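You operate a simulated robot arm through the tools that you are given. There is no shell and no other tool. Be economical: measure what you need, move in short steps, check, and stop when the job is done.

The job below is to be done with a simulated robot arm. You get a single attempt, and the scene is never put back.

Task
Gauge the bush that stands before the height gauge and set the press for it.
Fine: stand it on the anvil, let the arm down, read, raise the arm again. Stand the bush on the mat beside the press; depth knob at 8 mm for a 22 mm bush, at 4 mm for an 18 mm one. The other bush stays.

Only the result counts: the job must be done as asked and must still hold three seconds after the hand-in. Knocking over, shifting, dropping, spilling or breaking anything else fails it.

Robot
A 6-joint arm with a two-finger parallel gripper on a trunk, on a base that drives. Base frame: it is fixed to the floor where the robot stands at the start and does not move with it; the origin is under the middle of the robot, x ahead of it, y to its left, z up; the surface under the hand at the start is at about z = 0.77. Readings come in m, rad, newtons and seconds.
With the tool pointing down near the work surface it reaches from about 0.34 to 0.82 m from the robot's upright axis, wherever it stands. Its first joint turns from -2.897 to 2.897 rad. Places, roughly: anvil of the height gauge [0.6, -0.2, 0.8]; depth knob [0.4, 1.7, 1.1]; gauge arm [0.7, -0.2, 0.9]; press lever [0.4, 1.6, 1.1]; valve mat [0.6, 0.8, 0.8]. Payload 3.91 kg.
Tool frame: the origin (TCP) lies between the finger pads and is the grasp point; the fingertips stand 0.03 m ahead of it; z points along the fingers, y is the line along which they close. Largest opening 0.11 m; finger width 0.02, thickness 0.01; the body of the gripper, 0.048 by 0.112 m, starts 0.055 m behind the TCP.
Orientation is that of the tool frame in the base frame, as a unit quaternion [w, x, y, z]. With the fingers straight down and closing along the base's y, the tool's x points along the base's -x, its y along +y and its z along -z.

Tools
- The arm moves only by the tool send_rows. Its argument "moves" is a list of rows, each an object of numbers (a shift or turn left out is 0, a gripper value left out holds the last): "x", "y", "z": the shift along the tool's x, y, z in m; "ax", "ay", "az": the turn, a rotation vector about the tool's x, y, z in rad; "fingers": the opening, from 0 (shut) to 1 (fully open). In form: [{"x": .., "y": .., "z": .., "ax": .., "ay": .., "az": .., "fingers": ..}, ...]. A call has 1 to 12 rows; each row is the pose to reach, as a shift and turn from the pose commanded when the call began, along the tool's axes at that moment. Each row takes 0.2 s and may step no farther than 0.05 m and 0.15 rad from the row before; otherwise, or with a gripper value out of range, the whole call is refused. A pose out of reach is approached as far as the arm can. The call stops where the force on the tool passes 90 N (or 10 N more than at its start, if that is more) or the arm is blocked; 0.2 s more then pass. The fingers move at their own pace (about 0.045 m/s each) and stop on an object; they squeeze with about 43 N. The grip force told is the motor's: it shows also when the fingers shut on nothing. Time passes only in rows, and 0.2 s behind the last, so rows that repeat a pose let the fingers close. It gives the time, the measured TCP pose, the force on the tool (base axes), the opening and the grip force at its end, in the units of the frame above (readings bear some noise), with the torque about the TCP (base axes, N m) and any sound that the robot's microphone picked up.
- Cameras (640 x 400 px; columns grow to the right, rows downward): "scene" is now at [-0.0162, 0.0806, 1.6048]; the picture's right is [-0.65, -0.76, 0.00], its down [-0.58, 0.50, -0.65] and it looks along [0.49, -0.42, -0.76] (base axes); focal length 284 px, centre (320, 200). "wrist" rides on the gripper at [0.077, 0.007, -0.115] in the tool frame; the picture's right is [-0.09, 1.00, 0.00], its down [-0.80, -0.07, -0.59] and it looks along [-0.59, -0.05, 0.80] (tool axes); focal length 270 px, centre (320, 200). There is no depth. A picture from a camera that has moved, and an enlarged one, comes with that camera's place and axes in the base frame and with its lens.
- capture(camera): a new picture of that camera. It takes no simulated time.
- slide_trunk(by): slides the trunk up (or, below 0, down) by that many m; the arm and the scene camera ride with it, the base frame stays. It gives what a move gives, with no picture.
- roll_base(legs): drives the robot by 1 to 6 legs, each [ahead, turn to the left] in m and rad, along the robot's own axes; the way and the turn of a leg run together, so that a leg with both is an arc; at most 1.5 m and 3.142 rad a leg. The arm and the cameras ride along, it lands a little off, and it stops where it bumps. It gives what a move gives.
- aim_head(pan, tilt): turns the head with the scene camera to pan (to the left, within 2.705 rad either way) and tilt (down, from -0.506 to 1.204), counted from straight ahead of the robot. It gives what a move gives.
- inspect(camera, box): a new picture of the part [left, top, right, bottom] of that camera's present view, enlarged. It takes no simulated time.
- sign_off(): hands the job in; it is judged then, once.

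Work in short steps. Places have to be worked out from the pictures, the camera data and where the tool is seen: move nearer, look again, correct. Check each grasp and each placing, and mend what went wrong. You have 120 turns and 78 pictures in all, those below and enlarged ones among them. Open the gripper and draw the arm clear of the work before you hand the job in, unless the task says otherwise; then end with one line.

The tools are called after ">>>" as a command line: name --argument value ..., lists and objects as JSON in quotes. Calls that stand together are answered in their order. send_rows: Moves the arm, as the interface text tells. Its arguments: {"type":"object","properties":{"moves":{"type":"array","items":{"type":"object","properties":{"x":{"type":"number"},"y":{"type":"number"},"z":{"type":"number"},"ax":{"type":"number"},"ay":{"type":"number"},"az":{"type":"number"},"fingers":{"type":"number"}}}}},"required":["moves"]} The other tools are called the same way: slide_trunk (by) slides the trunk up or down; roll_base (legs) drives the base; aim_head (pan, tilt) turns the head that bears the scene camera; capture (camera) takes a picture; inspect (camera, box) takes an enlarged picture of a part of a camera's view; sign_off () hands the job in.

At the start:

```text
t: 0.0
position: [0.4825, -0.0177, 1.1668]
orientation: [0.0, -0.009, 1.0, 0.001]
wrist_force: [-0.3, 0.5, -0.1]
ft_torque: [0.02, -0.01, 0.03]
width: 0.1101
grasp_force: 0.1
trunk travel left (down, up): [-0.575, 0.035]
robot x, y, heading: [0.0008, -0.0177, -0.005]
head pan, tilt: [-0.712, 0.869]
```

scene: 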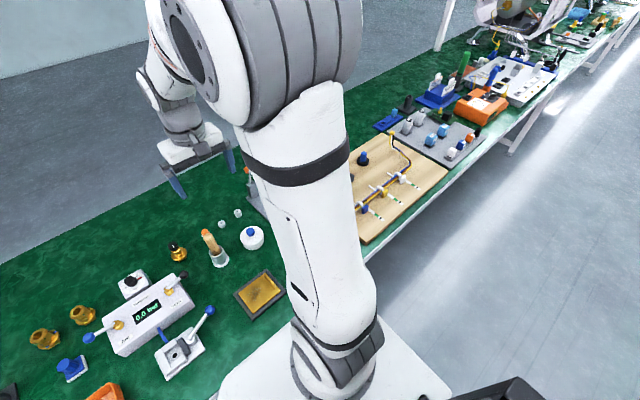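
wrist: 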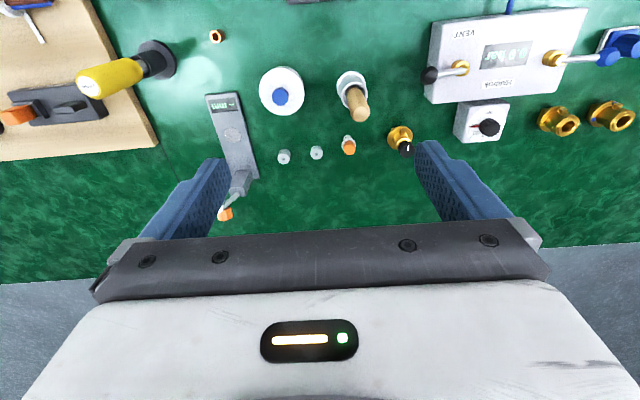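

The wrist view shows the gauge (display, raised arm with an orange tip) and two small white bushes near it. I'll enlarge that part.

>>> inspect --camera "wrist" --box '[180, 60, 440, 222]'

>>> aim_head --pan 0.9 --tilt 0.6

>>> capture --camera "scene"

```text
2.46 times, centred on (310, 141) of wrist
camera zoom: at [0.4059, -0.0124, 1.2818], right [0.07, 1.0, 0.0], down [0.8, -0.06, 0.59], along [0.59, -0.04, -0.8], focal length 665 px, centre (345, 345)
```

zoom: 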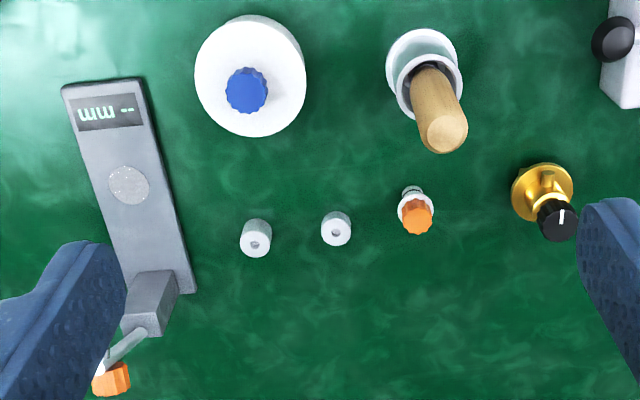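

```text
t: 1.7
position: [0.4827, -0.0196, 1.1672]
orientation: [0.0, -0.008, 1.0, 0.0]
wrist_force: [0.1, -0.6, -0.6]
ft_torque: [0.0, -0.01, 0.02]
width: 0.1102
grasp_force: 0.1
trunk travel left (down, up): [-0.575, 0.035]
robot x, y, heading: [-0.0006, -0.018, -0.003]
head pan, tilt: [0.901, 0.6]
```

```text
74 pictures are left
camera scene: at [-0.0196, 0.2003, 1.6271], right [0.78, -0.62, 0.0], down [-0.35, -0.44, -0.82], along [0.51, 0.65, -0.57], focal length 284 px, centre (320, 200)
```

scene: 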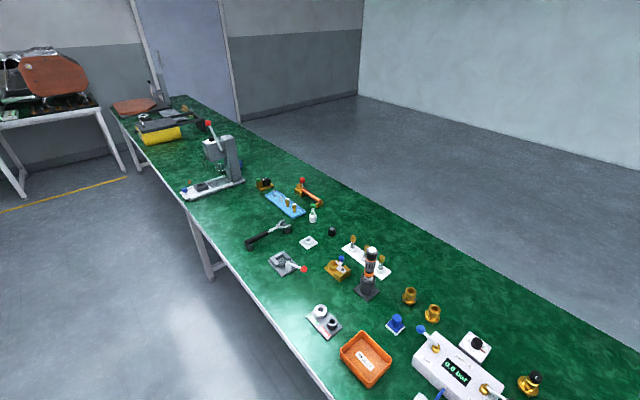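

Gauge anvil comes out near (0.597, -0.192); bush A about (0.66, -0.105), bush B about (0.655, -0.04). I'll zoom on the press region and move the hand for a closer look at the gauge.

>>> inspect --camera "scene" --box '[140, 90, 340, 215]'

>>> send_rows --moves '[{"y": -0.04, "z": 0.03}, {"y": -0.08, "z": 0.06}, {"x": 0.03, "y": -0.12, "z": 0.08}, {"x": 0.06, "y": -0.14, "z": 0.11}, {"x": 0.08, "y": -0.14, "z": 0.15}]'

>>> capture --camera "wrist"

```text
3.20 times, centred on (240, 152) of scene
camera zoom: at [-0.0196, 0.2003, 1.6271], right [0.78, -0.62, 0.0], down [-0.35, -0.44, -0.82], along [0.51, 0.65, -0.57], focal length 909 px, centre (576, 352)
```

zoom: 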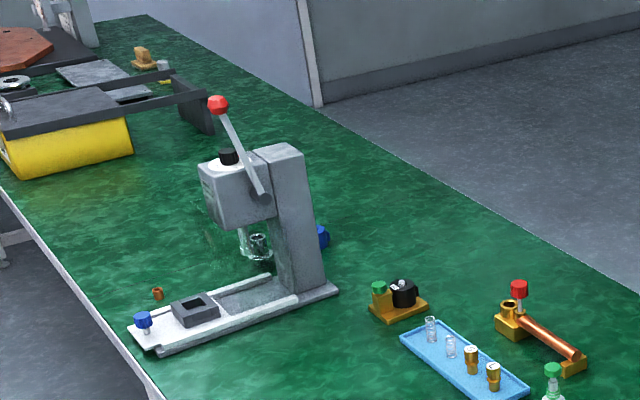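

```text
refused: row 3 steps farther than a row can; nothing moved
```

```text
72 pictures are left
camera wrist: at [0.4059, -0.0124, 1.2818], right [0.07, 1.0, 0.0], down [0.8, -0.06, 0.59], along [0.59, -0.04, -0.8], focal length 270 px, centre (320, 200)
```

wrist: 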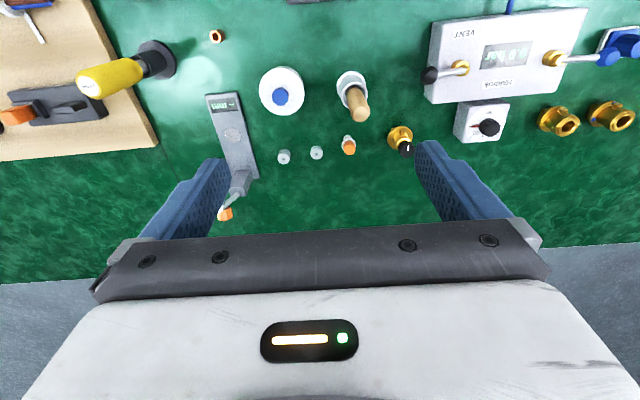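

Nothing moved; smaller steps this time.

>>> send_rows --moves '[{"y": -0.03, "z": 0.03}, {"y": -0.06, "z": 0.06}, {"x": 0.02, "y": -0.09, "z": 0.08}, {"x": 0.04, "y": -0.11, "z": 0.11}, {"x": 0.05, "y": -0.12, "z": 0.15}]'

>>> capture --camera "wrist"

```text
t: 2.9
position: [0.4329, -0.1394, 1.0172]
orientation: [0.0, -0.01, 1.0, 0.0]
wrist_force: [0.7, -0.5, -0.3]
ft_torque: [-0.01, 0.01, 0.03]
width: 0.1099
grasp_force: 0.1
trunk travel left (down, up): [-0.575, 0.035]
robot x, y, heading: [-0.0046, -0.0194, -0.002]
head pan, tilt: [0.901, 0.6]
```

```text
71 pictures are left
camera wrist: at [0.3571, -0.133, 1.1311], right [0.07, 1.0, 0.0], down [0.8, -0.06, 0.59], along [0.59, -0.04, -0.8], focal length 270 px, centre (320, 200)
```

wrist: 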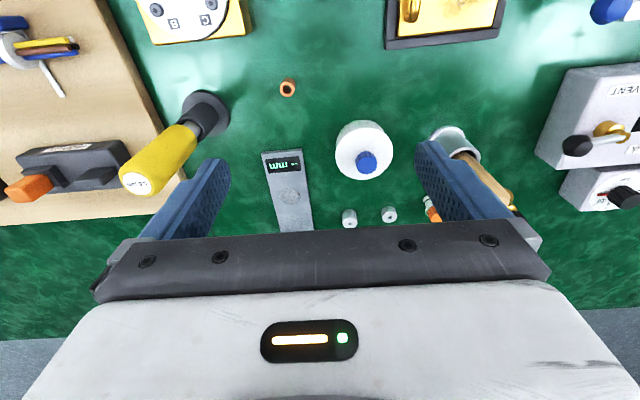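

An orange ring lies in front of the gauge's display too; I'll zoom in on both candidates.

>>> inspect --camera "wrist" --box '[230, 65, 350, 140]'

>>> inspect --camera "wrist" --box '[300, 160, 444, 250]'

>>> inspect --camera "scene" --box '[170, 170, 230, 208]'

```text
5.33 times, centred on (290, 102) of wrist
camera zoom: at [0.3571, -0.133, 1.1311], right [0.07, 1.0, 0.0], down [0.8, -0.06, 0.59], along [0.59, -0.04, -0.8], focal length 1442 px, centre (480, 720)
```

zoom: 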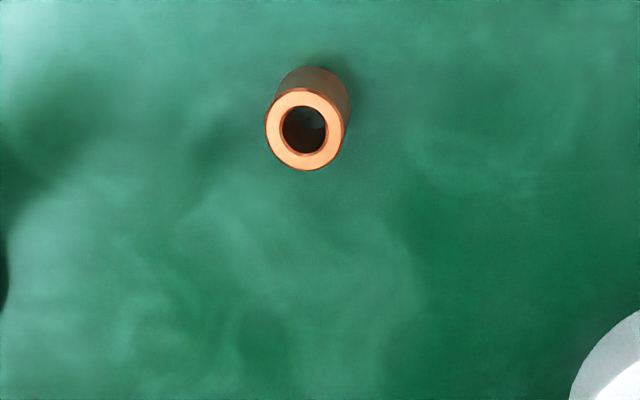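

```text
4.44 times, centred on (372, 205) of wrist
camera zoom: at [0.3571, -0.133, 1.1311], right [0.07, 1.0, 0.0], down [0.8, -0.06, 0.59], along [0.59, -0.04, -0.8], focal length 1201 px, centre (89, 178)
```

zoom: 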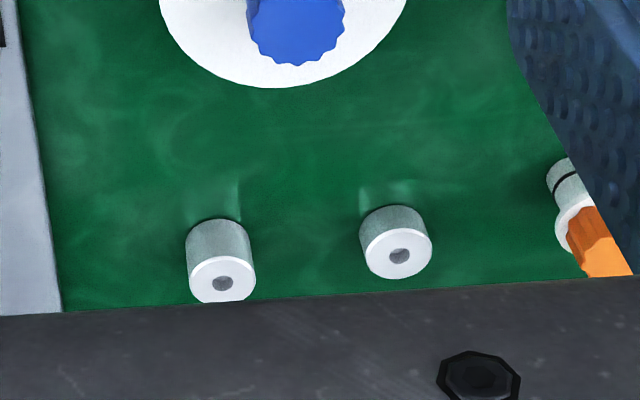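

```text
10.53 times, centred on (200, 189) of scene
camera zoom: at [-0.0187, 0.1999, 1.6272], right [0.78, -0.62, 0.0], down [-0.35, -0.44, -0.82], along [0.51, 0.65, -0.57], focal length 2990 px, centre (1583, 316)
```

zoom: 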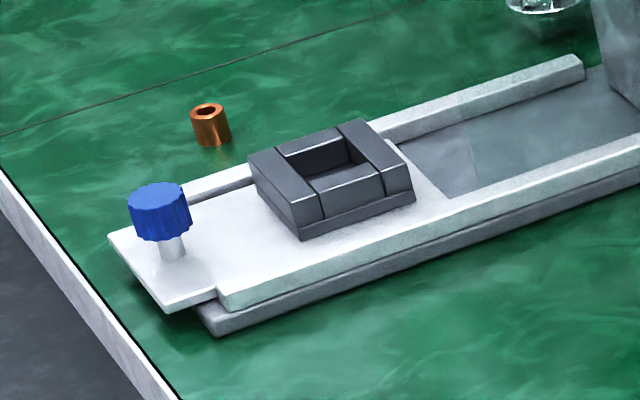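

The copper bush (~(0.44, -0.178)) is the one before the gauge; a second copper bush stands by the press. I'll go above the first one.

>>> send_rows --moves '[{"x": -0.007, "y": -0.038, "z": 0.03}, {"x": -0.007, "y": -0.038, "z": 0.08}, {"x": -0.007, "y": -0.038, "z": 0.12}, {"x": -0.007, "y": -0.038, "z": 0.15}, {"x": -0.007, "y": -0.038, "z": 0.15}]'

>>> capture --camera "wrist"

```text
t: 4.1
position: [0.4407, -0.1772, 0.8654]
orientation: [-0.001, -0.008, 1.0, 0.0]
wrist_force: [0.4, 0.2, 0.4]
ft_torque: [0.01, -0.02, -0.01]
width: 0.11
grasp_force: 0.0
trunk travel left (down, up): [-0.575, 0.035]
robot x, y, heading: [0.0026, -0.0157, -0.001]
head pan, tilt: [0.901, 0.6]
```

```text
67 pictures are left
camera wrist: at [0.3644, -0.1709, 0.9798], right [0.07, 1.0, 0.0], down [0.8, -0.06, 0.59], along [0.59, -0.04, -0.8], focal length 270 px, centre (320, 200)
```

wrist: 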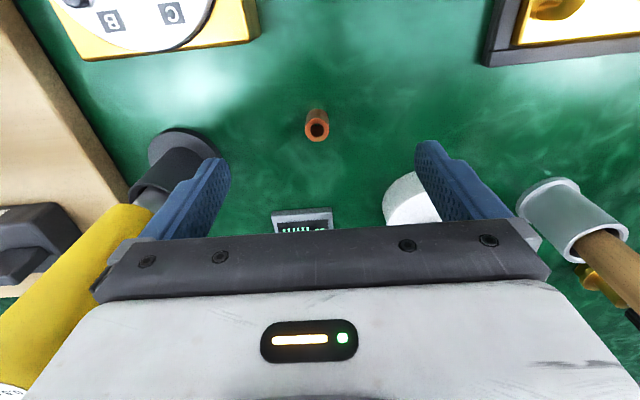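

Bush confirmed at about (0.440, -0.178). Narrow fingers, to keep clear of the neighbours, and descend.

>>> send_rows --moves '[{"fingers": 0.4}, {"fingers": 0.4}, {"fingers": 0.4, "z": 0.0}, {"x": 0.001, "z": 0.03}, {"x": 0.001, "z": 0.061}, {"x": 0.001, "z": 0.061}]'

>>> capture --camera "wrist"

```text
t: 5.5
position: [0.4395, -0.1786, 0.8049]
orientation: [-0.001, -0.009, 1.0, 0.0]
wrist_force: [-0.8, 0.7, -0.5]
ft_torque: [-0.04, -0.04, -0.04]
width: 0.0439
grasp_force: 0.1
trunk travel left (down, up): [-0.575, 0.035]
robot x, y, heading: [0.0005, -0.0188, -0.001]
head pan, tilt: [0.901, 0.6]
```

```text
66 pictures are left
camera wrist: at [0.3631, -0.1722, 0.9204], right [0.07, 1.0, 0.0], down [0.8, -0.06, 0.59], along [0.59, -0.04, -0.8], focal length 270 px, centre (320, 200)
```

wrist: 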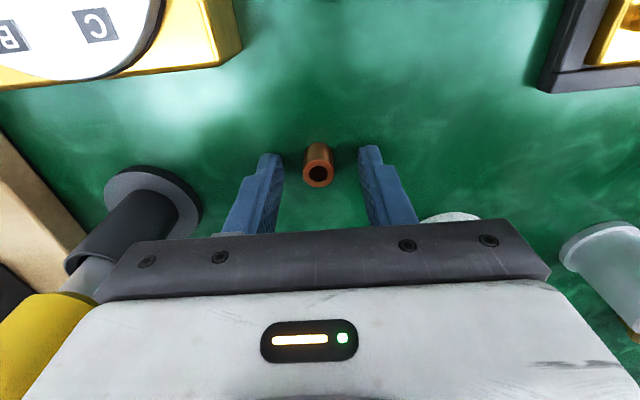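

Bush sits between the fingertips; close.

>>> send_rows --moves '[{"fingers": 0}, {"fingers": 0}, {"fingers": 0}, {"fingers": 0}, {"fingers": 0}]'

>>> send_rows --moves '[{"z": -0.03}, {"z": -0.07}, {"z": -0.07}]'

>>> capture --camera "wrist"

```text
t: 6.7
position: [0.4405, -0.1779, 0.8057]
orientation: [0.0, -0.009, 1.0, 0.0]
wrist_force: [-0.2, 1.1, 0.8]
ft_torque: [-0.01, 0.03, -0.01]
width: 0.0159
grasp_force: 42.3
trunk travel left (down, up): [-0.575, 0.035]
robot x, y, heading: [0.0045, -0.0183, -0.002]
head pan, tilt: [0.901, 0.6]
```

```text
t: 7.5
position: [0.441, -0.1783, 0.877]
orientation: [-0.001, -0.008, 1.0, 0.0]
wrist_force: [0.5, 0.0, -0.1]
ft_torque: [0.0, 0.02, 0.01]
width: 0.0158
grasp_force: 42.7
trunk travel left (down, up): [-0.575, 0.035]
robot x, y, heading: [-0.0011, -0.0148, -0.001]
head pan, tilt: [0.901, 0.6]
```

```text
65 pictures are left
camera wrist: at [0.3654, -0.172, 0.9918], right [0.07, 1.0, 0.0], down [0.8, -0.06, 0.59], along [0.59, -0.04, -0.8], focal length 270 px, centre (320, 200)
```

wrist: 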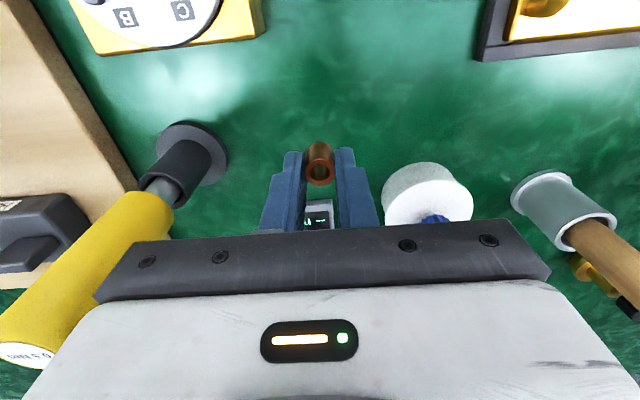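

Held (16 mm diameter). Raise and check the gauge with the scene camera for exact anvil location.

>>> send_rows --moves '[{"z": -0.04}, {"z": -0.08}]'

>>> aim_head --pan -0.4 --tilt 0.87

>>> capture --camera "scene"

>>> capture --camera "wrist"

```text
t: 8.1
position: [0.443, -0.1775, 0.9552]
orientation: [0.0, -0.009, 1.0, 0.0]
wrist_force: [-0.9, -0.3, 0.2]
ft_torque: [0.01, 0.0, 0.03]
width: 0.0161
grasp_force: 43.1
trunk travel left (down, up): [-0.575, 0.035]
robot x, y, heading: [0.0025, -0.0161, -0.002]
head pan, tilt: [0.901, 0.6]
```

```text
t: 9.5
position: [0.4442, -0.1769, 0.9552]
orientation: [0.0, -0.008, 1.0, 0.001]
wrist_force: [0.2, -0.4, -0.6]
ft_torque: [-0.01, -0.02, 0.03]
width: 0.0163
grasp_force: 42.6
trunk travel left (down, up): [-0.575, 0.035]
robot x, y, heading: [-0.0017, -0.017, 0.003]
head pan, tilt: [-0.4, 0.869]
```

```text
64 pictures are left
camera scene: at [-0.0035, 0.101, 1.6048], right [-0.39, -0.92, 0.0], down [-0.7, 0.3, -0.65], along [0.59, -0.25, -0.76], focal length 284 px, centre (320, 200)
```

scene: 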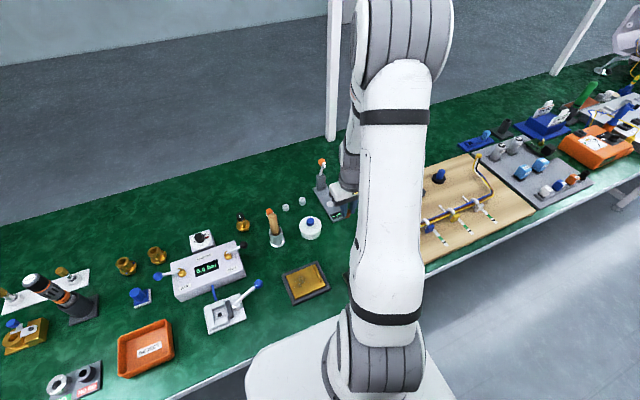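

```text
63 pictures are left
camera wrist: at [0.3667, -0.1714, 1.0698], right [0.07, 1.0, 0.0], down [0.8, -0.06, 0.59], along [0.59, -0.04, -0.8], focal length 270 px, centre (320, 200)
```

wrist: 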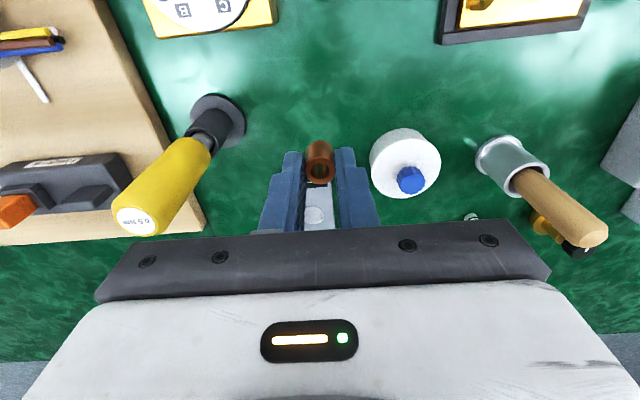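

Anvil again near (0.60, -0.194). Zoom the scene camera to judge the gauge's height.

>>> inspect --camera "scene" --box '[300, 145, 364, 225]'

>>> inspect --camera "wrist" --box '[290, 170, 350, 235]'

```text
5.00 times, centred on (332, 185) of scene
camera zoom: at [-0.0035, 0.101, 1.6048], right [-0.39, -0.92, 0.0], down [-0.7, 0.3, -0.65], along [0.59, -0.25, -0.76], focal length 1420 px, centre (260, 275)
```

zoom: 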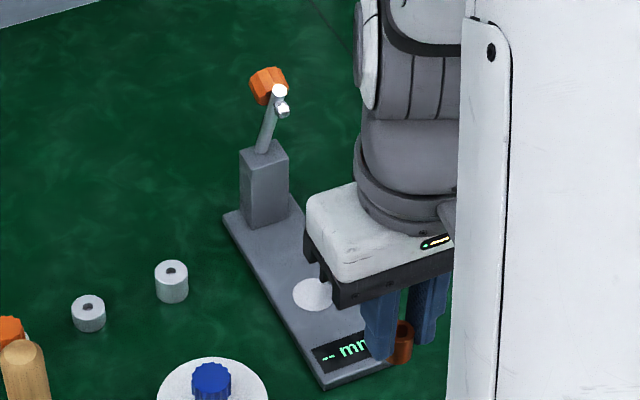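

```text
6.15 times, centred on (320, 202) of wrist
camera zoom: at [0.3667, -0.1714, 1.0698], right [0.07, 1.0, 0.0], down [0.8, -0.06, 0.59], along [0.59, -0.04, -0.8], focal length 1663 px, centre (320, 185)
```

zoom: 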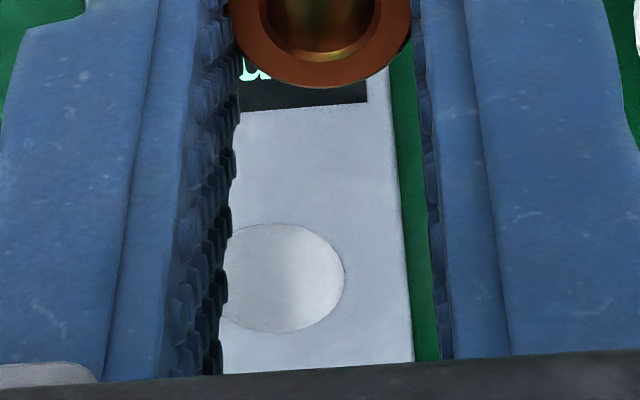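

Plate top is ~z 0.785; anvil centre ≈ (0.601, -0.196). Move over it at height, then look.

>>> send_rows --moves '[{"x": -0.04, "y": -0.005}, {"x": -0.08, "y": -0.01}, {"x": -0.12, "y": -0.016}, {"x": -0.156, "y": -0.0215}, {"x": -0.156, "y": -0.0215, "z": 0.04}, {"x": -0.156, "y": -0.0215, "z": 0.08}, {"x": -0.156, "y": -0.0215, "z": 0.11}, {"x": -0.156, "y": -0.0215, "z": 0.11}]'

>>> capture --camera "wrist"

>>> inspect --camera "scene" --box '[270, 130, 400, 230]'

```text
t: 11.3
position: [0.5972, -0.1972, 0.8462]
orientation: [0.0, -0.009, 1.0, 0.0]
wrist_force: [-0.2, -0.2, -0.2]
ft_torque: [0.02, 0.01, -0.03]
width: 0.0164
grasp_force: 43.3
trunk travel left (down, up): [-0.575, 0.035]
robot x, y, heading: [0.0032, -0.0186, -0.005]
head pan, tilt: [-0.4, 0.869]
```

```text
60 pictures are left
camera wrist: at [0.5218, -0.1908, 0.9614], right [0.07, 1.0, 0.0], down [0.8, -0.06, 0.59], along [0.59, -0.04, -0.8], focal length 270 px, centre (320, 200)
```

wrist: 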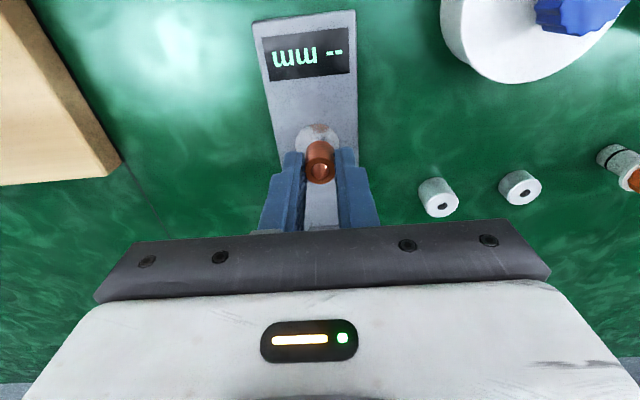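

```text
4.00 times, centred on (335, 180) of scene
camera zoom: at [-0.0035, 0.1009, 1.6048], right [-0.39, -0.92, 0.0], down [-0.7, 0.3, -0.65], along [0.59, -0.25, -0.76], focal length 1136 px, centre (260, 280)
```

zoom: 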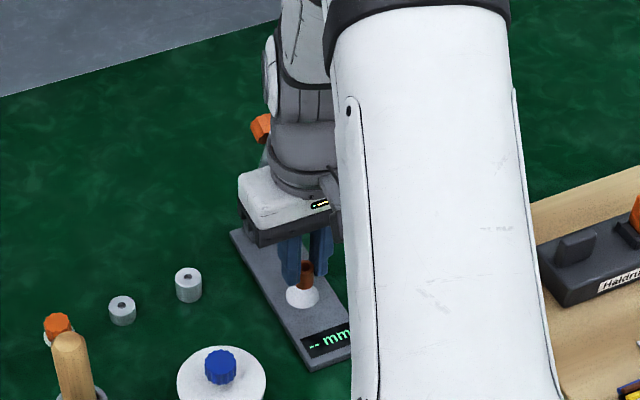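

Well aligned over the disc. Descend gently until contact.

>>> send_rows --moves '[{"z": 0.01}, {"z": 0.018}, {"z": 0.022}, {"z": 0.025}, {"z": 0.025}]'

>>> inspect --camera "wrist" --box '[260, 100, 380, 220]'

```text
t: 12.5
position: [0.5975, -0.1968, 0.8216]
orientation: [0.0, -0.009, 1.0, -0.001]
wrist_force: [-0.5, 1.0, 0.0]
ft_torque: [-0.01, 0.0, -0.01]
width: 0.0162
grasp_force: 43.6
trunk travel left (down, up): [-0.575, 0.035]
robot x, y, heading: [-0.0017, -0.014, -0.0]
head pan, tilt: [-0.4, 0.869]
```

```text
3.33 times, centred on (320, 160) of wrist
camera zoom: at [0.5203, -0.1903, 0.9361], right [0.07, 1.0, 0.0], down [0.8, -0.06, 0.59], along [0.59, -0.04, -0.8], focal length 901 px, centre (320, 333)
```

zoom: 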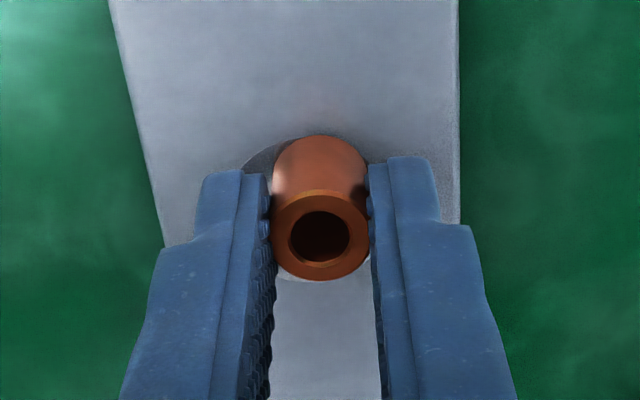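

Near contact, no force yet; continue in small steps.

>>> send_rows --moves '[{"z": 0.002}, {"z": 0.003}, {"z": 0.004}, {"z": 0.004}]'

```text
t: 13.5
position: [0.5972, -0.1976, 0.8187]
orientation: [0.002, -0.009, 1.0, -0.002]
wrist_force: [0.7, -2.1, 13.2]
ft_torque: [-0.12, -0.02, -0.04]
width: 0.0166
grasp_force: 43.0
trunk travel left (down, up): [-0.575, 0.035]
robot x, y, heading: [0.0036, -0.0169, -0.005]
head pan, tilt: [-0.4, 0.869]
```

13 N of contact at TCP z 0.819. Release and lift clear.

>>> send_rows --moves '[{"z": -0.001, "fingers": 0.4}, {"z": -0.001, "fingers": 0.4}, {"z": -0.001, "fingers": 0.4}, {"z": -0.03}, {"z": -0.07}, {"z": -0.12}, {"x": 0.04, "z": -0.13}, {"x": 0.09, "z": -0.13}, {"x": 0.12, "z": -0.13}]'

>>> capture --camera "wrist"

>>> inspect --camera "scene" --box '[280, 140, 380, 230]'

```text
t: 15.5
position: [0.4764, -0.1978, 0.9491]
orientation: [0.001, -0.009, 1.0, 0.0]
wrist_force: [0.1, 0.0, 0.2]
ft_torque: [0.0, 0.0, 0.01]
width: 0.0441
grasp_force: 0.1
trunk travel left (down, up): [-0.575, 0.035]
robot x, y, heading: [-0.001, -0.0148, 0.004]
head pan, tilt: [-0.4, 0.869]
```

```text
57 pictures are left
camera wrist: at [0.3995, -0.1921, 1.0632], right [0.07, 1.0, 0.0], down [0.8, -0.06, 0.59], along [0.59, -0.04, -0.8], focal length 270 px, centre (320, 200)
```

wrist: 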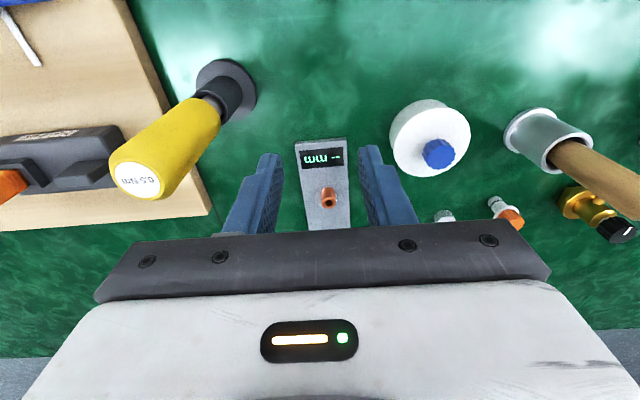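

```text
4.44 times, centred on (330, 185) of scene
camera zoom: at [-0.004, 0.1009, 1.6047], right [-0.39, -0.92, 0.0], down [-0.7, 0.3, -0.65], along [0.59, -0.25, -0.76], focal length 1262 px, centre (276, 267)
```

zoom: 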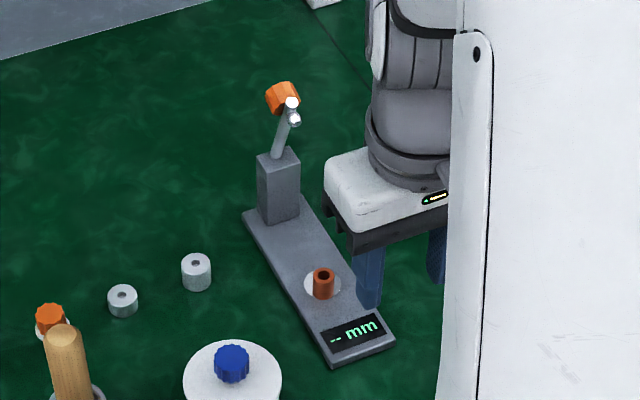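

The bush stands well on the anvil. Now I need a close side look at the gauge arm; shift the hand to +y and forward at height.

>>> send_rows --moves '[{"x": -0.03, "y": 0.03, "z": -0.02}, {"x": -0.06, "y": 0.06, "z": -0.04}, {"x": -0.09, "y": 0.09, "z": -0.05}, {"x": -0.12, "y": 0.12, "z": -0.05}, {"x": -0.14, "y": 0.12, "z": -0.05}]'

>>> inspect --camera "wrist" --box '[80, 60, 330, 240]'

>>> inspect --camera "scene" --box '[290, 130, 370, 220]'

```text
t: 16.7
position: [0.6148, -0.0741, 0.9989]
orientation: [-0.001, -0.008, 1.0, 0.0]
wrist_force: [0.4, 0.5, -0.5]
ft_torque: [0.0, -0.02, -0.02]
width: 0.0442
grasp_force: 0.0
trunk travel left (down, up): [-0.575, 0.035]
robot x, y, heading: [-0.0016, -0.0185, -0.004]
head pan, tilt: [-0.4, 0.869]
```

```text
2.22 times, centred on (205, 150) of wrist
camera zoom: at [0.5381, -0.0679, 1.1131], right [0.07, 1.0, 0.0], down [0.8, -0.06, 0.59], along [0.59, -0.04, -0.8], focal length 601 px, centre (576, 311)
```

zoom: 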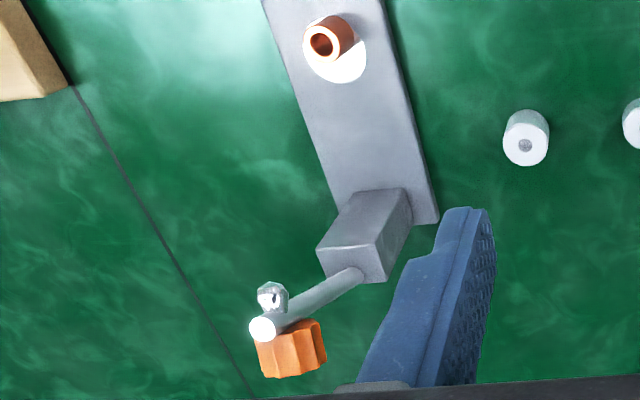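

```text
4.44 times, centred on (330, 175) of scene
camera zoom: at [-0.0031, 0.1008, 1.6048], right [-0.39, -0.92, 0.0], down [-0.7, 0.3, -0.65], along [0.59, -0.25, -0.76], focal length 1262 px, centre (276, 311)
```

zoom: 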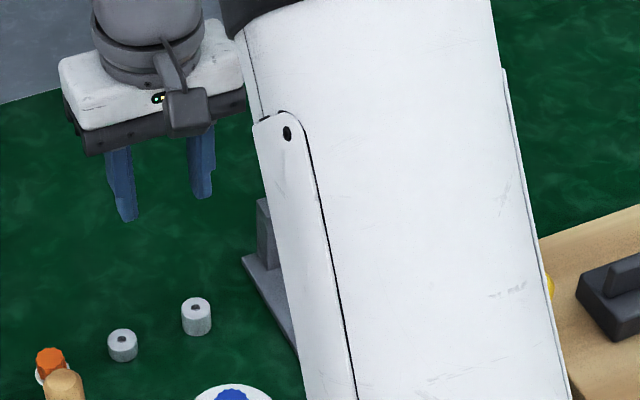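

The arm stands tilted ~75° up: pivot ≈ (0.70, 0.835 z), knob ≈ (0.69, -0.20, 0.92), probe facing the anvil. I'll hover over the knob to refine, with fingers above its top.

>>> send_rows --moves '[{"x": -0.02, "y": -0.03, "z": -0.01}, {"x": -0.04, "y": -0.06, "z": -0.012}, {"x": -0.06, "y": -0.1, "z": -0.012}, {"x": -0.073, "y": -0.126, "z": -0.012}, {"x": -0.073, "y": -0.126, "z": -0.012}]'

>>> inspect --camera "wrist" --box '[200, 0, 440, 240]'

```text
t: 17.9
position: [0.691, -0.1986, 1.0076]
orientation: [-0.001, -0.009, 1.0, 0.0]
wrist_force: [-0.9, 0.3, 0.2]
ft_torque: [0.0, 0.04, -0.02]
width: 0.0442
grasp_force: 0.0
trunk travel left (down, up): [-0.575, 0.035]
robot x, y, heading: [0.0022, -0.0186, -0.0]
head pan, tilt: [-0.4, 0.869]
```

```text
1.67 times, centred on (320, 120) of wrist
camera zoom: at [0.6149, -0.1934, 1.1225], right [0.07, 1.0, 0.0], down [0.8, -0.06, 0.59], along [0.59, -0.04, -0.8], focal length 450 px, centre (320, 333)
```

zoom: 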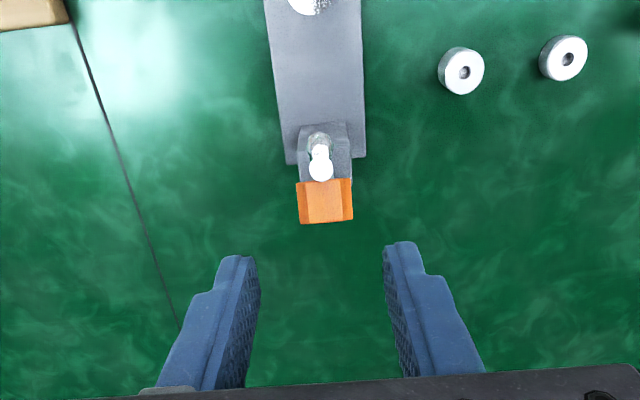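

Knob centre ≈ (0.688, -0.196), ~25 mm wide. Descend straddling it and grip.

>>> send_rows --moves '[{"x": 0.002, "y": 0.0025, "z": 0.04}, {"x": 0.002, "y": 0.0025, "z": 0.078}, {"x": 0.002, "y": 0.0025, "z": 0.078}]'

>>> inspect --camera "wrist" --box '[200, 0, 440, 240]'

```text
t: 18.7
position: [0.6884, -0.1978, 0.9307]
orientation: [0.0, -0.009, 1.0, 0.0]
wrist_force: [-0.2, 0.4, -0.5]
ft_torque: [0.0, -0.02, 0.03]
width: 0.0439
grasp_force: 0.0
trunk travel left (down, up): [-0.575, 0.035]
robot x, y, heading: [-0.0003, -0.0181, -0.001]
head pan, tilt: [-0.4, 0.869]
```

```text
1.67 times, centred on (320, 120) of wrist
camera zoom: at [0.6119, -0.1912, 1.046], right [0.07, 1.0, 0.0], down [0.8, -0.06, 0.59], along [0.59, -0.04, -0.8], focal length 450 px, centre (320, 333)
```

zoom: 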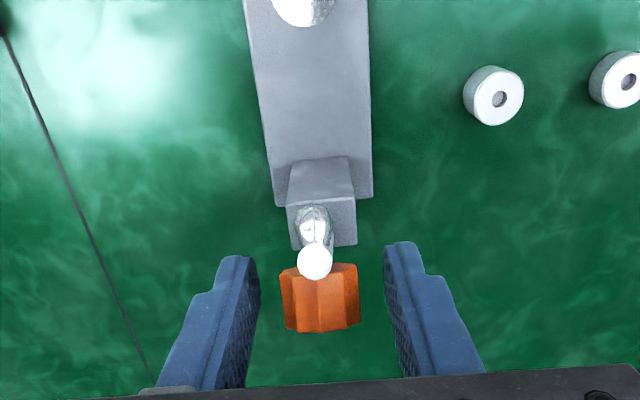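

Knob is between the pads. Close on it.

>>> send_rows --moves '[{"z": 0.005, "fingers": 0}, {"z": 0.005, "fingers": 0}, {"z": 0.005, "fingers": 0}]'

```text
t: 19.5
position: [0.689, -0.197, 0.9264]
orientation: [0.0, -0.008, 1.0, 0.0]
wrist_force: [-0.3, 4.0, 4.8]
ft_torque: [-0.04, -0.07, 0.21]
width: 0.0254
grasp_force: 45.0
trunk travel left (down, up): [-0.575, 0.035]
robot x, y, heading: [0.0023, -0.015, 0.004]
head pan, tilt: [-0.4, 0.869]
```

Gripped at 25 mm. Swing it along the arc about the pivot, first 20°.

>>> send_rows --moves '[{"x": 0.0075, "z": 0.001}, {"x": 0.0149, "z": 0.0032}, {"x": 0.0222, "z": 0.0058}, {"x": 0.0291, "z": 0.009}, {"x": 0.0291, "z": 0.009}]'

>>> inspect --camera "wrist" --box '[200, 0, 440, 240]'

```text
t: 20.7
position: [0.6588, -0.1969, 0.9182]
orientation: [0.0, -0.009, 1.0, -0.001]
wrist_force: [12.2, 10.7, 5.8]
ft_torque: [-0.17, -1.25, 0.36]
width: 0.025
grasp_force: 44.8
trunk travel left (down, up): [-0.575, 0.035]
robot x, y, heading: [0.0018, -0.0205, 0.002]
head pan, tilt: [-0.4, 0.869]
```

```text
1.67 times, centred on (320, 120) of wrist
camera zoom: at [0.5833, -0.1917, 1.0321], right [0.07, 1.0, 0.0], down [0.8, -0.06, 0.59], along [0.59, -0.04, -0.8], focal length 450 px, centre (320, 333)
```

zoom: 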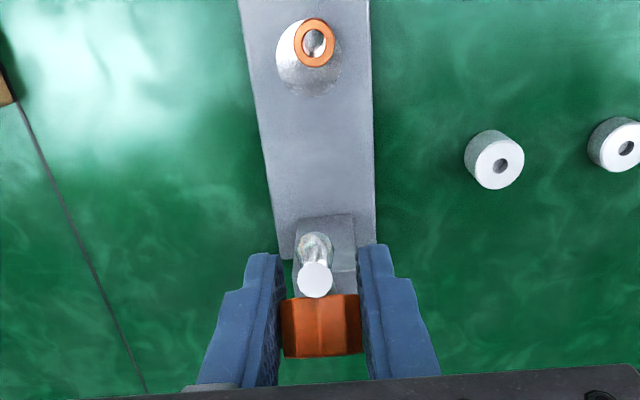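

It follows with a modest 12 N. Continue the arc another 30°.

>>> send_rows --moves '[{"x": 0.0098, "z": 0.0059}, {"x": 0.0188, "z": 0.013}, {"x": 0.0268, "z": 0.0213}, {"x": 0.0336, "z": 0.0305}, {"x": 0.0336, "z": 0.0305}]'

>>> inspect --camera "wrist" --box '[200, 0, 440, 240]'

```text
t: 21.9
position: [0.6256, -0.1985, 0.888]
orientation: [0.001, -0.008, 1.0, -0.001]
wrist_force: [0.6, 4.4, 17.1]
ft_torque: [-0.23, -1.21, 0.15]
width: 0.0249
grasp_force: 45.2
trunk travel left (down, up): [-0.575, 0.035]
robot x, y, heading: [-0.0007, -0.0163, -0.0]
head pan, tilt: [-0.4, 0.869]
```

```text
1.67 times, centred on (320, 120) of wrist
camera zoom: at [0.5475, -0.1926, 1.0021], right [0.07, 1.0, 0.0], down [0.8, -0.06, 0.6], along [0.59, -0.04, -0.8], focal length 450 px, centre (320, 333)
```

zoom: 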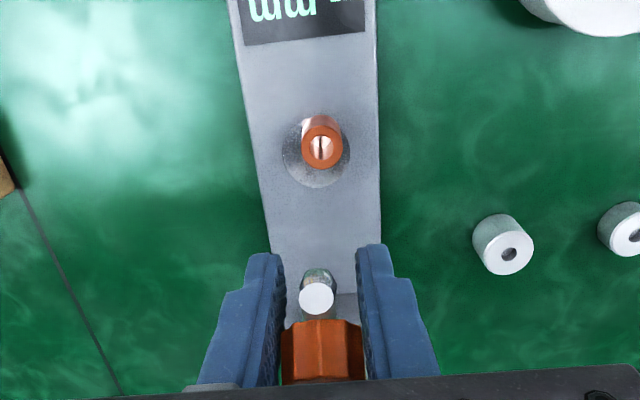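

About 40° done; carry on down to near contact.

>>> send_rows --moves '[{"x": 0.004, "z": 0.007}, {"x": 0.0071, "z": 0.0135}, {"x": 0.0097, "z": 0.021}, {"x": 0.0118, "z": 0.0281}, {"x": 0.013, "z": 0.034}, {"x": 0.013, "z": 0.034}]'

>>> inspect --camera "wrist" --box '[200, 0, 440, 240]'

```text
t: 23.3
position: [0.6125, -0.1997, 0.853]
orientation: [0.001, -0.008, 1.0, 0.0]
wrist_force: [-9.5, 1.1, 15.5]
ft_torque: [-0.33, -1.21, 0.04]
width: 0.0251
grasp_force: 45.0
trunk travel left (down, up): [-0.575, 0.035]
robot x, y, heading: [-0.0002, -0.0172, -0.005]
head pan, tilt: [-0.4, 0.869]
```

```text
1.67 times, centred on (320, 120) of wrist
camera zoom: at [0.5344, -0.193, 0.9677], right [0.07, 1.0, 0.0], down [0.8, -0.06, 0.6], along [0.59, -0.04, -0.8], focal length 450 px, centre (320, 333)
```

zoom: 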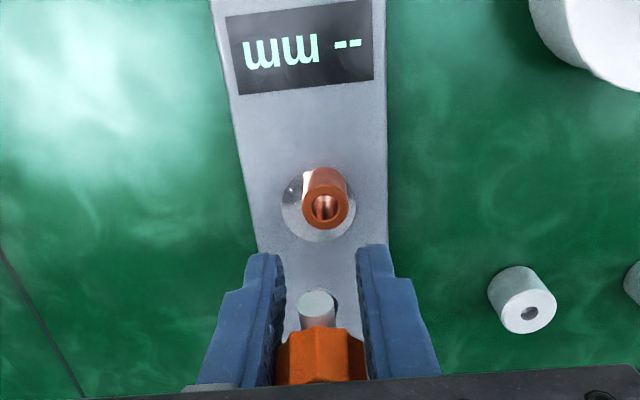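

The bush is ~8 mm short of the disc centre in x (bush ≈ 0.596, disc ≈ 0.604), so the probe could catch its edge. I'll swing the arm back up by the reverse arc and re-centre the bush first.

>>> send_rows --moves '[{"x": -0.0012, "z": -0.006}, {"x": -0.0033, "z": -0.013}, {"x": -0.0059, "z": -0.0205}, {"x": -0.009, "z": -0.027}, {"x": -0.013, "z": -0.034}, {"x": -0.0198, "z": -0.0432}, {"x": -0.0278, "z": -0.0515}, {"x": -0.0368, "z": -0.0586}, {"x": -0.0466, "z": -0.0645}, {"x": -0.0535, "z": -0.0677}, {"x": -0.0608, "z": -0.0703}, {"x": -0.0757, "z": -0.0735}]'

>>> inspect --camera "wrist" --box '[200, 0, 440, 240]'

```text
t: 25.9
position: [0.6899, -0.1966, 0.9268]
orientation: [0.0, -0.009, 1.0, -0.001]
wrist_force: [-9.4, 2.1, -7.2]
ft_torque: [-0.13, 0.96, 0.23]
width: 0.0256
grasp_force: 44.9
trunk travel left (down, up): [-0.575, 0.035]
robot x, y, heading: [0.0008, -0.0162, 0.002]
head pan, tilt: [-0.4, 0.869]
```

```text
1.67 times, centred on (320, 120) of wrist
camera zoom: at [0.6128, -0.1908, 1.0419], right [0.07, 1.0, 0.0], down [0.8, -0.06, 0.59], along [0.59, -0.04, -0.8], focal length 450 px, centre (320, 333)
```

zoom: 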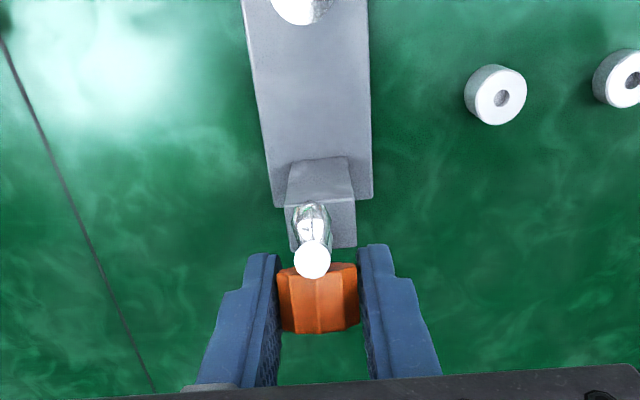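

Back as it was at the start. Release and rise, then go back to view the bush from the -x side.

>>> send_rows --moves '[{"fingers": 0.4}, {"fingers": 0.4}, {"fingers": 0.4}, {"z": -0.04}, {"z": -0.085}, {"x": 0.045, "z": -0.085}, {"x": 0.09, "z": -0.085}, {"x": 0.09, "z": -0.05}, {"x": 0.09, "z": -0.03}, {"x": 0.09, "z": -0.03}]'

>>> inspect --camera "wrist" --box '[220, 60, 420, 240]'

```text
t: 28.1
position: [0.5991, -0.1987, 0.9558]
orientation: [0.001, -0.008, 1.0, 0.0]
wrist_force: [0.7, 1.3, -0.1]
ft_torque: [0.01, 0.01, 0.0]
width: 0.0443
grasp_force: 0.2
trunk travel left (down, up): [-0.575, 0.035]
robot x, y, heading: [-0.0026, -0.0156, 0.001]
head pan, tilt: [-0.4, 0.869]
```

```text
2.22 times, centred on (320, 150) of wrist
camera zoom: at [0.523, -0.1921, 1.0699], right [0.07, 1.0, 0.0], down [0.8, -0.06, 0.59], along [0.59, -0.04, -0.8], focal length 601 px, centre (320, 311)
```

zoom: 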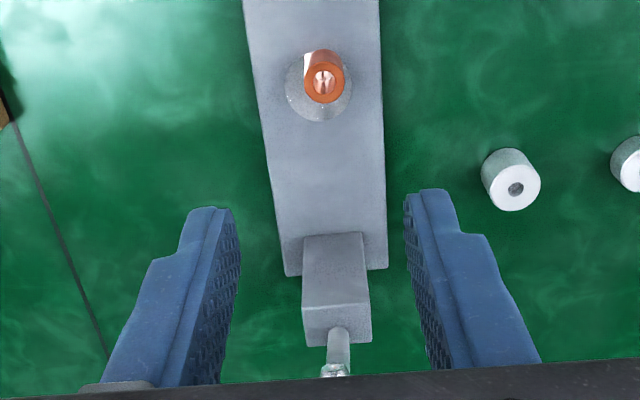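

Disc ≈ (0.6046, -0.1977), bush ≈ (0.597, -0.195). Re-grip, lift 4 mm, shift by (+7.5, -2.5) mm, set down.

>>> send_rows --moves '[{"x": 0.003, "y": 0.0035, "z": 0.045}, {"x": 0.003, "y": 0.0035, "z": 0.09}, {"x": 0.003, "y": 0.0035, "z": 0.12}, {"x": 0.003, "y": 0.0035, "z": 0.136}, {"x": 0.003, "y": 0.0035, "z": 0.136}, {"x": 0.003, "y": 0.0035, "z": 0.136, "fingers": 0}, {"x": 0.003, "y": 0.0035, "z": 0.136, "fingers": 0}, {"x": 0.003, "y": 0.0035, "z": 0.136, "fingers": 0}, {"x": 0.003, "y": 0.0035, "z": 0.136, "fingers": 0}, {"x": 0.003, "y": 0.0035, "z": 0.136, "fingers": 0}]'

>>> inspect --camera "wrist" --box '[220, 60, 420, 240]'

```text
t: 30.3
position: [0.5974, -0.195, 0.8171]
orientation: [0.0, -0.01, 1.0, 0.0]
wrist_force: [-0.2, 0.4, 0.2]
ft_torque: [0.0, 0.04, 0.0]
width: 0.0162
grasp_force: 42.8
trunk travel left (down, up): [-0.575, 0.035]
robot x, y, heading: [-0.0005, -0.0177, -0.009]
head pan, tilt: [-0.4, 0.869]
```

```text
2.22 times, centred on (320, 150) of wrist
camera zoom: at [0.5208, -0.1899, 0.9322], right [0.07, 1.0, 0.0], down [0.8, -0.06, 0.59], along [0.59, -0.04, -0.8], focal length 601 px, centre (320, 311)
```

zoom: 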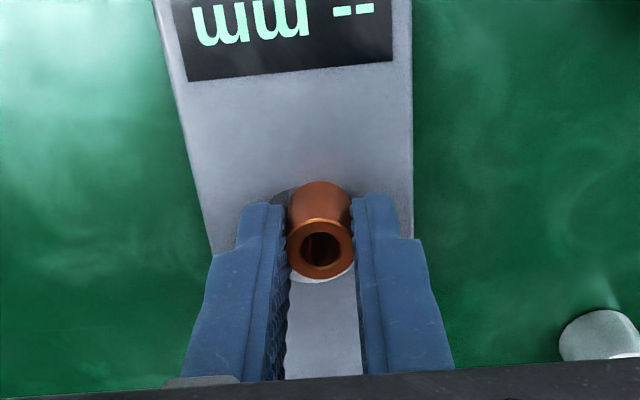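

Gripped. Shift it and set down gently.

>>> send_rows --moves '[{"z": -0.005}, {"x": -0.0075, "y": -0.003, "z": -0.005}, {"x": -0.0075, "y": -0.003, "z": -0.005}, {"x": -0.0075, "y": -0.003, "z": -0.002}, {"x": -0.0075, "y": -0.003, "z": 0.001}, {"x": -0.0075, "y": -0.003, "z": 0.001}]'

>>> inspect --camera "wrist" --box '[220, 60, 420, 240]'

```text
t: 31.7
position: [0.6038, -0.2004, 0.8187]
orientation: [0.0, -0.01, 1.0, 0.0]
wrist_force: [0.1, -0.7, -1.0]
ft_torque: [0.01, -0.03, 0.02]
width: 0.0164
grasp_force: 42.8
trunk travel left (down, up): [-0.575, 0.035]
robot x, y, heading: [0.0009, -0.0163, 0.0]
head pan, tilt: [-0.4, 0.869]
```

```text
2.22 times, centred on (320, 150) of wrist
camera zoom: at [0.5273, -0.1929, 0.9334], right [0.07, 1.0, 0.0], down [0.8, -0.06, 0.59], along [0.59, -0.04, -0.8], focal length 601 px, centre (320, 311)
```

zoom: 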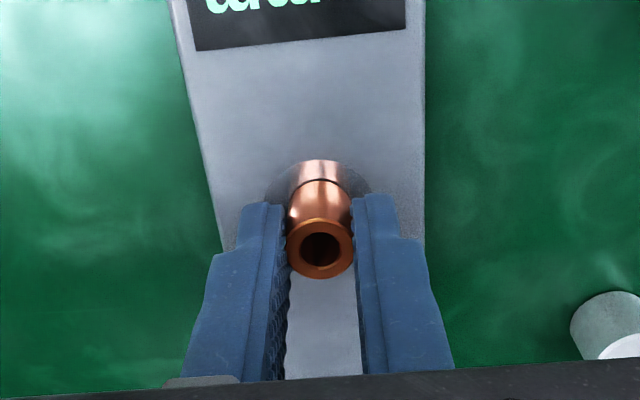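

Reflection shows a tiny gap remaining; lower until contact.

>>> send_rows --moves '[{"z": 0.0015}, {"z": 0.003}, {"z": 0.0035}, {"z": 0.0035}]'

```text
t: 32.7
position: [0.6028, -0.1992, 0.8168]
orientation: [0.002, -0.008, 1.0, 0.0]
wrist_force: [1.9, -1.7, 11.9]
ft_torque: [-0.08, -0.06, -0.01]
width: 0.0163
grasp_force: 43.2
trunk travel left (down, up): [-0.575, 0.035]
robot x, y, heading: [-0.0018, -0.0156, -0.003]
head pan, tilt: [-0.4, 0.869]
```

Contact. Release and rise for a check.

>>> send_rows --moves '[{"z": -0.001, "fingers": 0.4}, {"z": -0.001, "fingers": 0.4}, {"z": -0.001, "fingers": 0.4}, {"z": -0.03}, {"z": -0.07}, {"z": -0.12}, {"z": -0.17}, {"z": -0.19}, {"z": -0.19}]'

>>> inspect --camera "wrist" --box '[220, 60, 420, 240]'

```text
t: 34.7
position: [0.6034, -0.1978, 1.0064]
orientation: [0.0, -0.008, 1.0, 0.0]
wrist_force: [0.6, 0.0, 0.0]
ft_torque: [-0.02, 0.01, -0.01]
width: 0.0439
grasp_force: 0.1
trunk travel left (down, up): [-0.575, 0.035]
robot x, y, heading: [0.0035, -0.0186, -0.006]
head pan, tilt: [-0.4, 0.869]
```

```text
2.22 times, centred on (320, 150) of wrist
camera zoom: at [0.5266, -0.1922, 1.121], right [0.07, 1.0, 0.0], down [0.8, -0.06, 0.59], along [0.59, -0.04, -0.8], focal length 601 px, centre (320, 311)
```

zoom: 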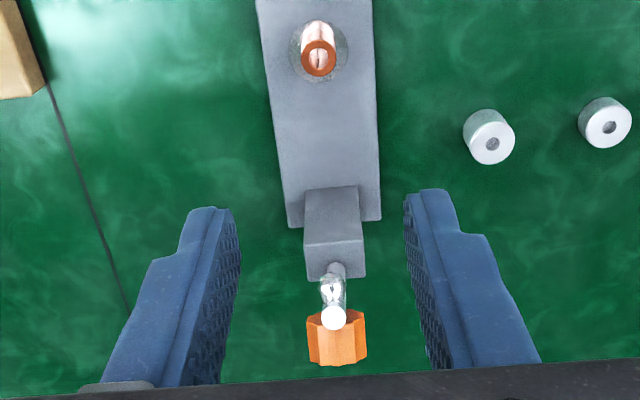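

Bush now sits centred on the disc within ~2 mm. Go back to the knob and grip it.

>>> send_rows --moves '[{"x": -0.045, "y": 0.0}, {"x": -0.086, "y": 0.0}, {"x": -0.086, "y": 0.0}, {"x": -0.086, "z": 0.045}, {"x": -0.086, "z": 0.08}, {"x": -0.086, "z": 0.08}, {"x": -0.086, "z": 0.08, "fingers": 0}, {"x": -0.086, "z": 0.08, "fingers": 0}, {"x": -0.086, "z": 0.08, "fingers": 0}, {"x": -0.086, "z": 0.08, "fingers": 0}]'

>>> inspect --camera "wrist" --box '[200, 0, 440, 240]'

```text
t: 36.9
position: [0.6886, -0.197, 0.9251]
orientation: [0.0, -0.01, 1.0, 0.0]
wrist_force: [0.0, 11.6, -1.0]
ft_torque: [0.0, -0.08, 0.25]
width: 0.0252
grasp_force: 45.1
trunk travel left (down, up): [-0.575, 0.035]
robot x, y, heading: [0.0034, -0.0163, 0.002]
head pan, tilt: [-0.4, 0.869]
```

```text
1.67 times, centred on (320, 120) of wrist
camera zoom: at [0.612, -0.1909, 1.0405], right [0.07, 1.0, 0.0], down [0.8, -0.06, 0.59], along [0.59, -0.04, -0.8], focal length 450 px, centre (320, 333)
```

zoom: 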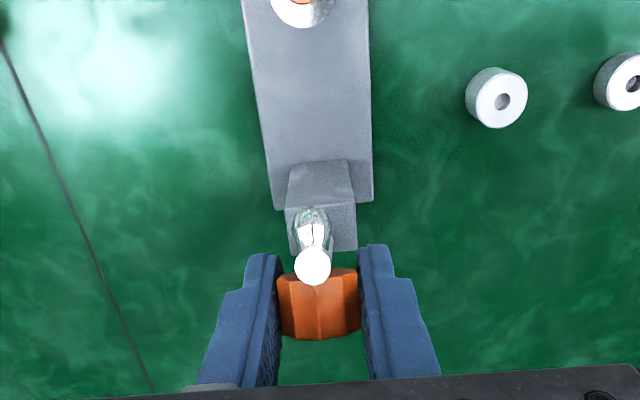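

Gripped. Swing down along the proven arc.

>>> send_rows --moves '[{"x": 0.0075, "z": 0.001}, {"x": 0.0149, "z": 0.0032}, {"x": 0.0222, "z": 0.0058}, {"x": 0.0291, "z": 0.009}, {"x": 0.0389, "z": 0.0149}, {"x": 0.0479, "z": 0.022}, {"x": 0.0559, "z": 0.0303}, {"x": 0.0627, "z": 0.0395}, {"x": 0.0695, "z": 0.053}, {"x": 0.074, "z": 0.067}, {"x": 0.0745, "z": 0.0735}, {"x": 0.0745, "z": 0.0735}]'

>>> inspect --camera "wrist" --box '[200, 0, 440, 240]'

```text
t: 39.5
position: [0.6118, -0.1976, 0.8549]
orientation: [0.0, -0.008, 1.0, 0.0]
wrist_force: [-14.8, 0.0, 15.3]
ft_torque: [-0.25, -0.97, -0.04]
width: 0.0252
grasp_force: 45.1
trunk travel left (down, up): [-0.575, 0.035]
robot x, y, heading: [-0.0014, -0.0176, -0.003]
head pan, tilt: [-0.4, 0.869]
```

```text
1.67 times, centred on (320, 120) of wrist
camera zoom: at [0.5358, -0.193, 0.9692], right [0.07, 1.0, 0.0], down [0.8, -0.06, 0.59], along [0.59, -0.04, -0.8], focal length 450 px, centre (320, 333)
```

zoom: 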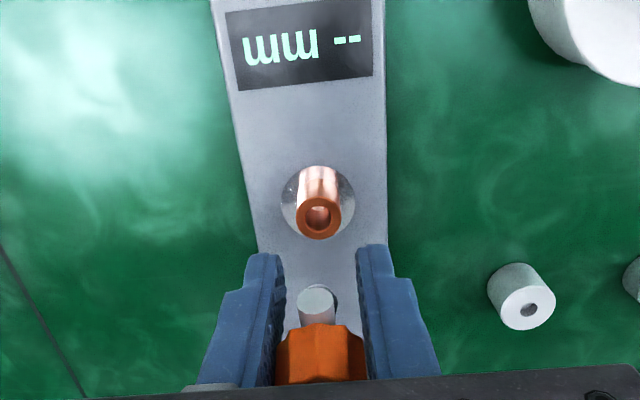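

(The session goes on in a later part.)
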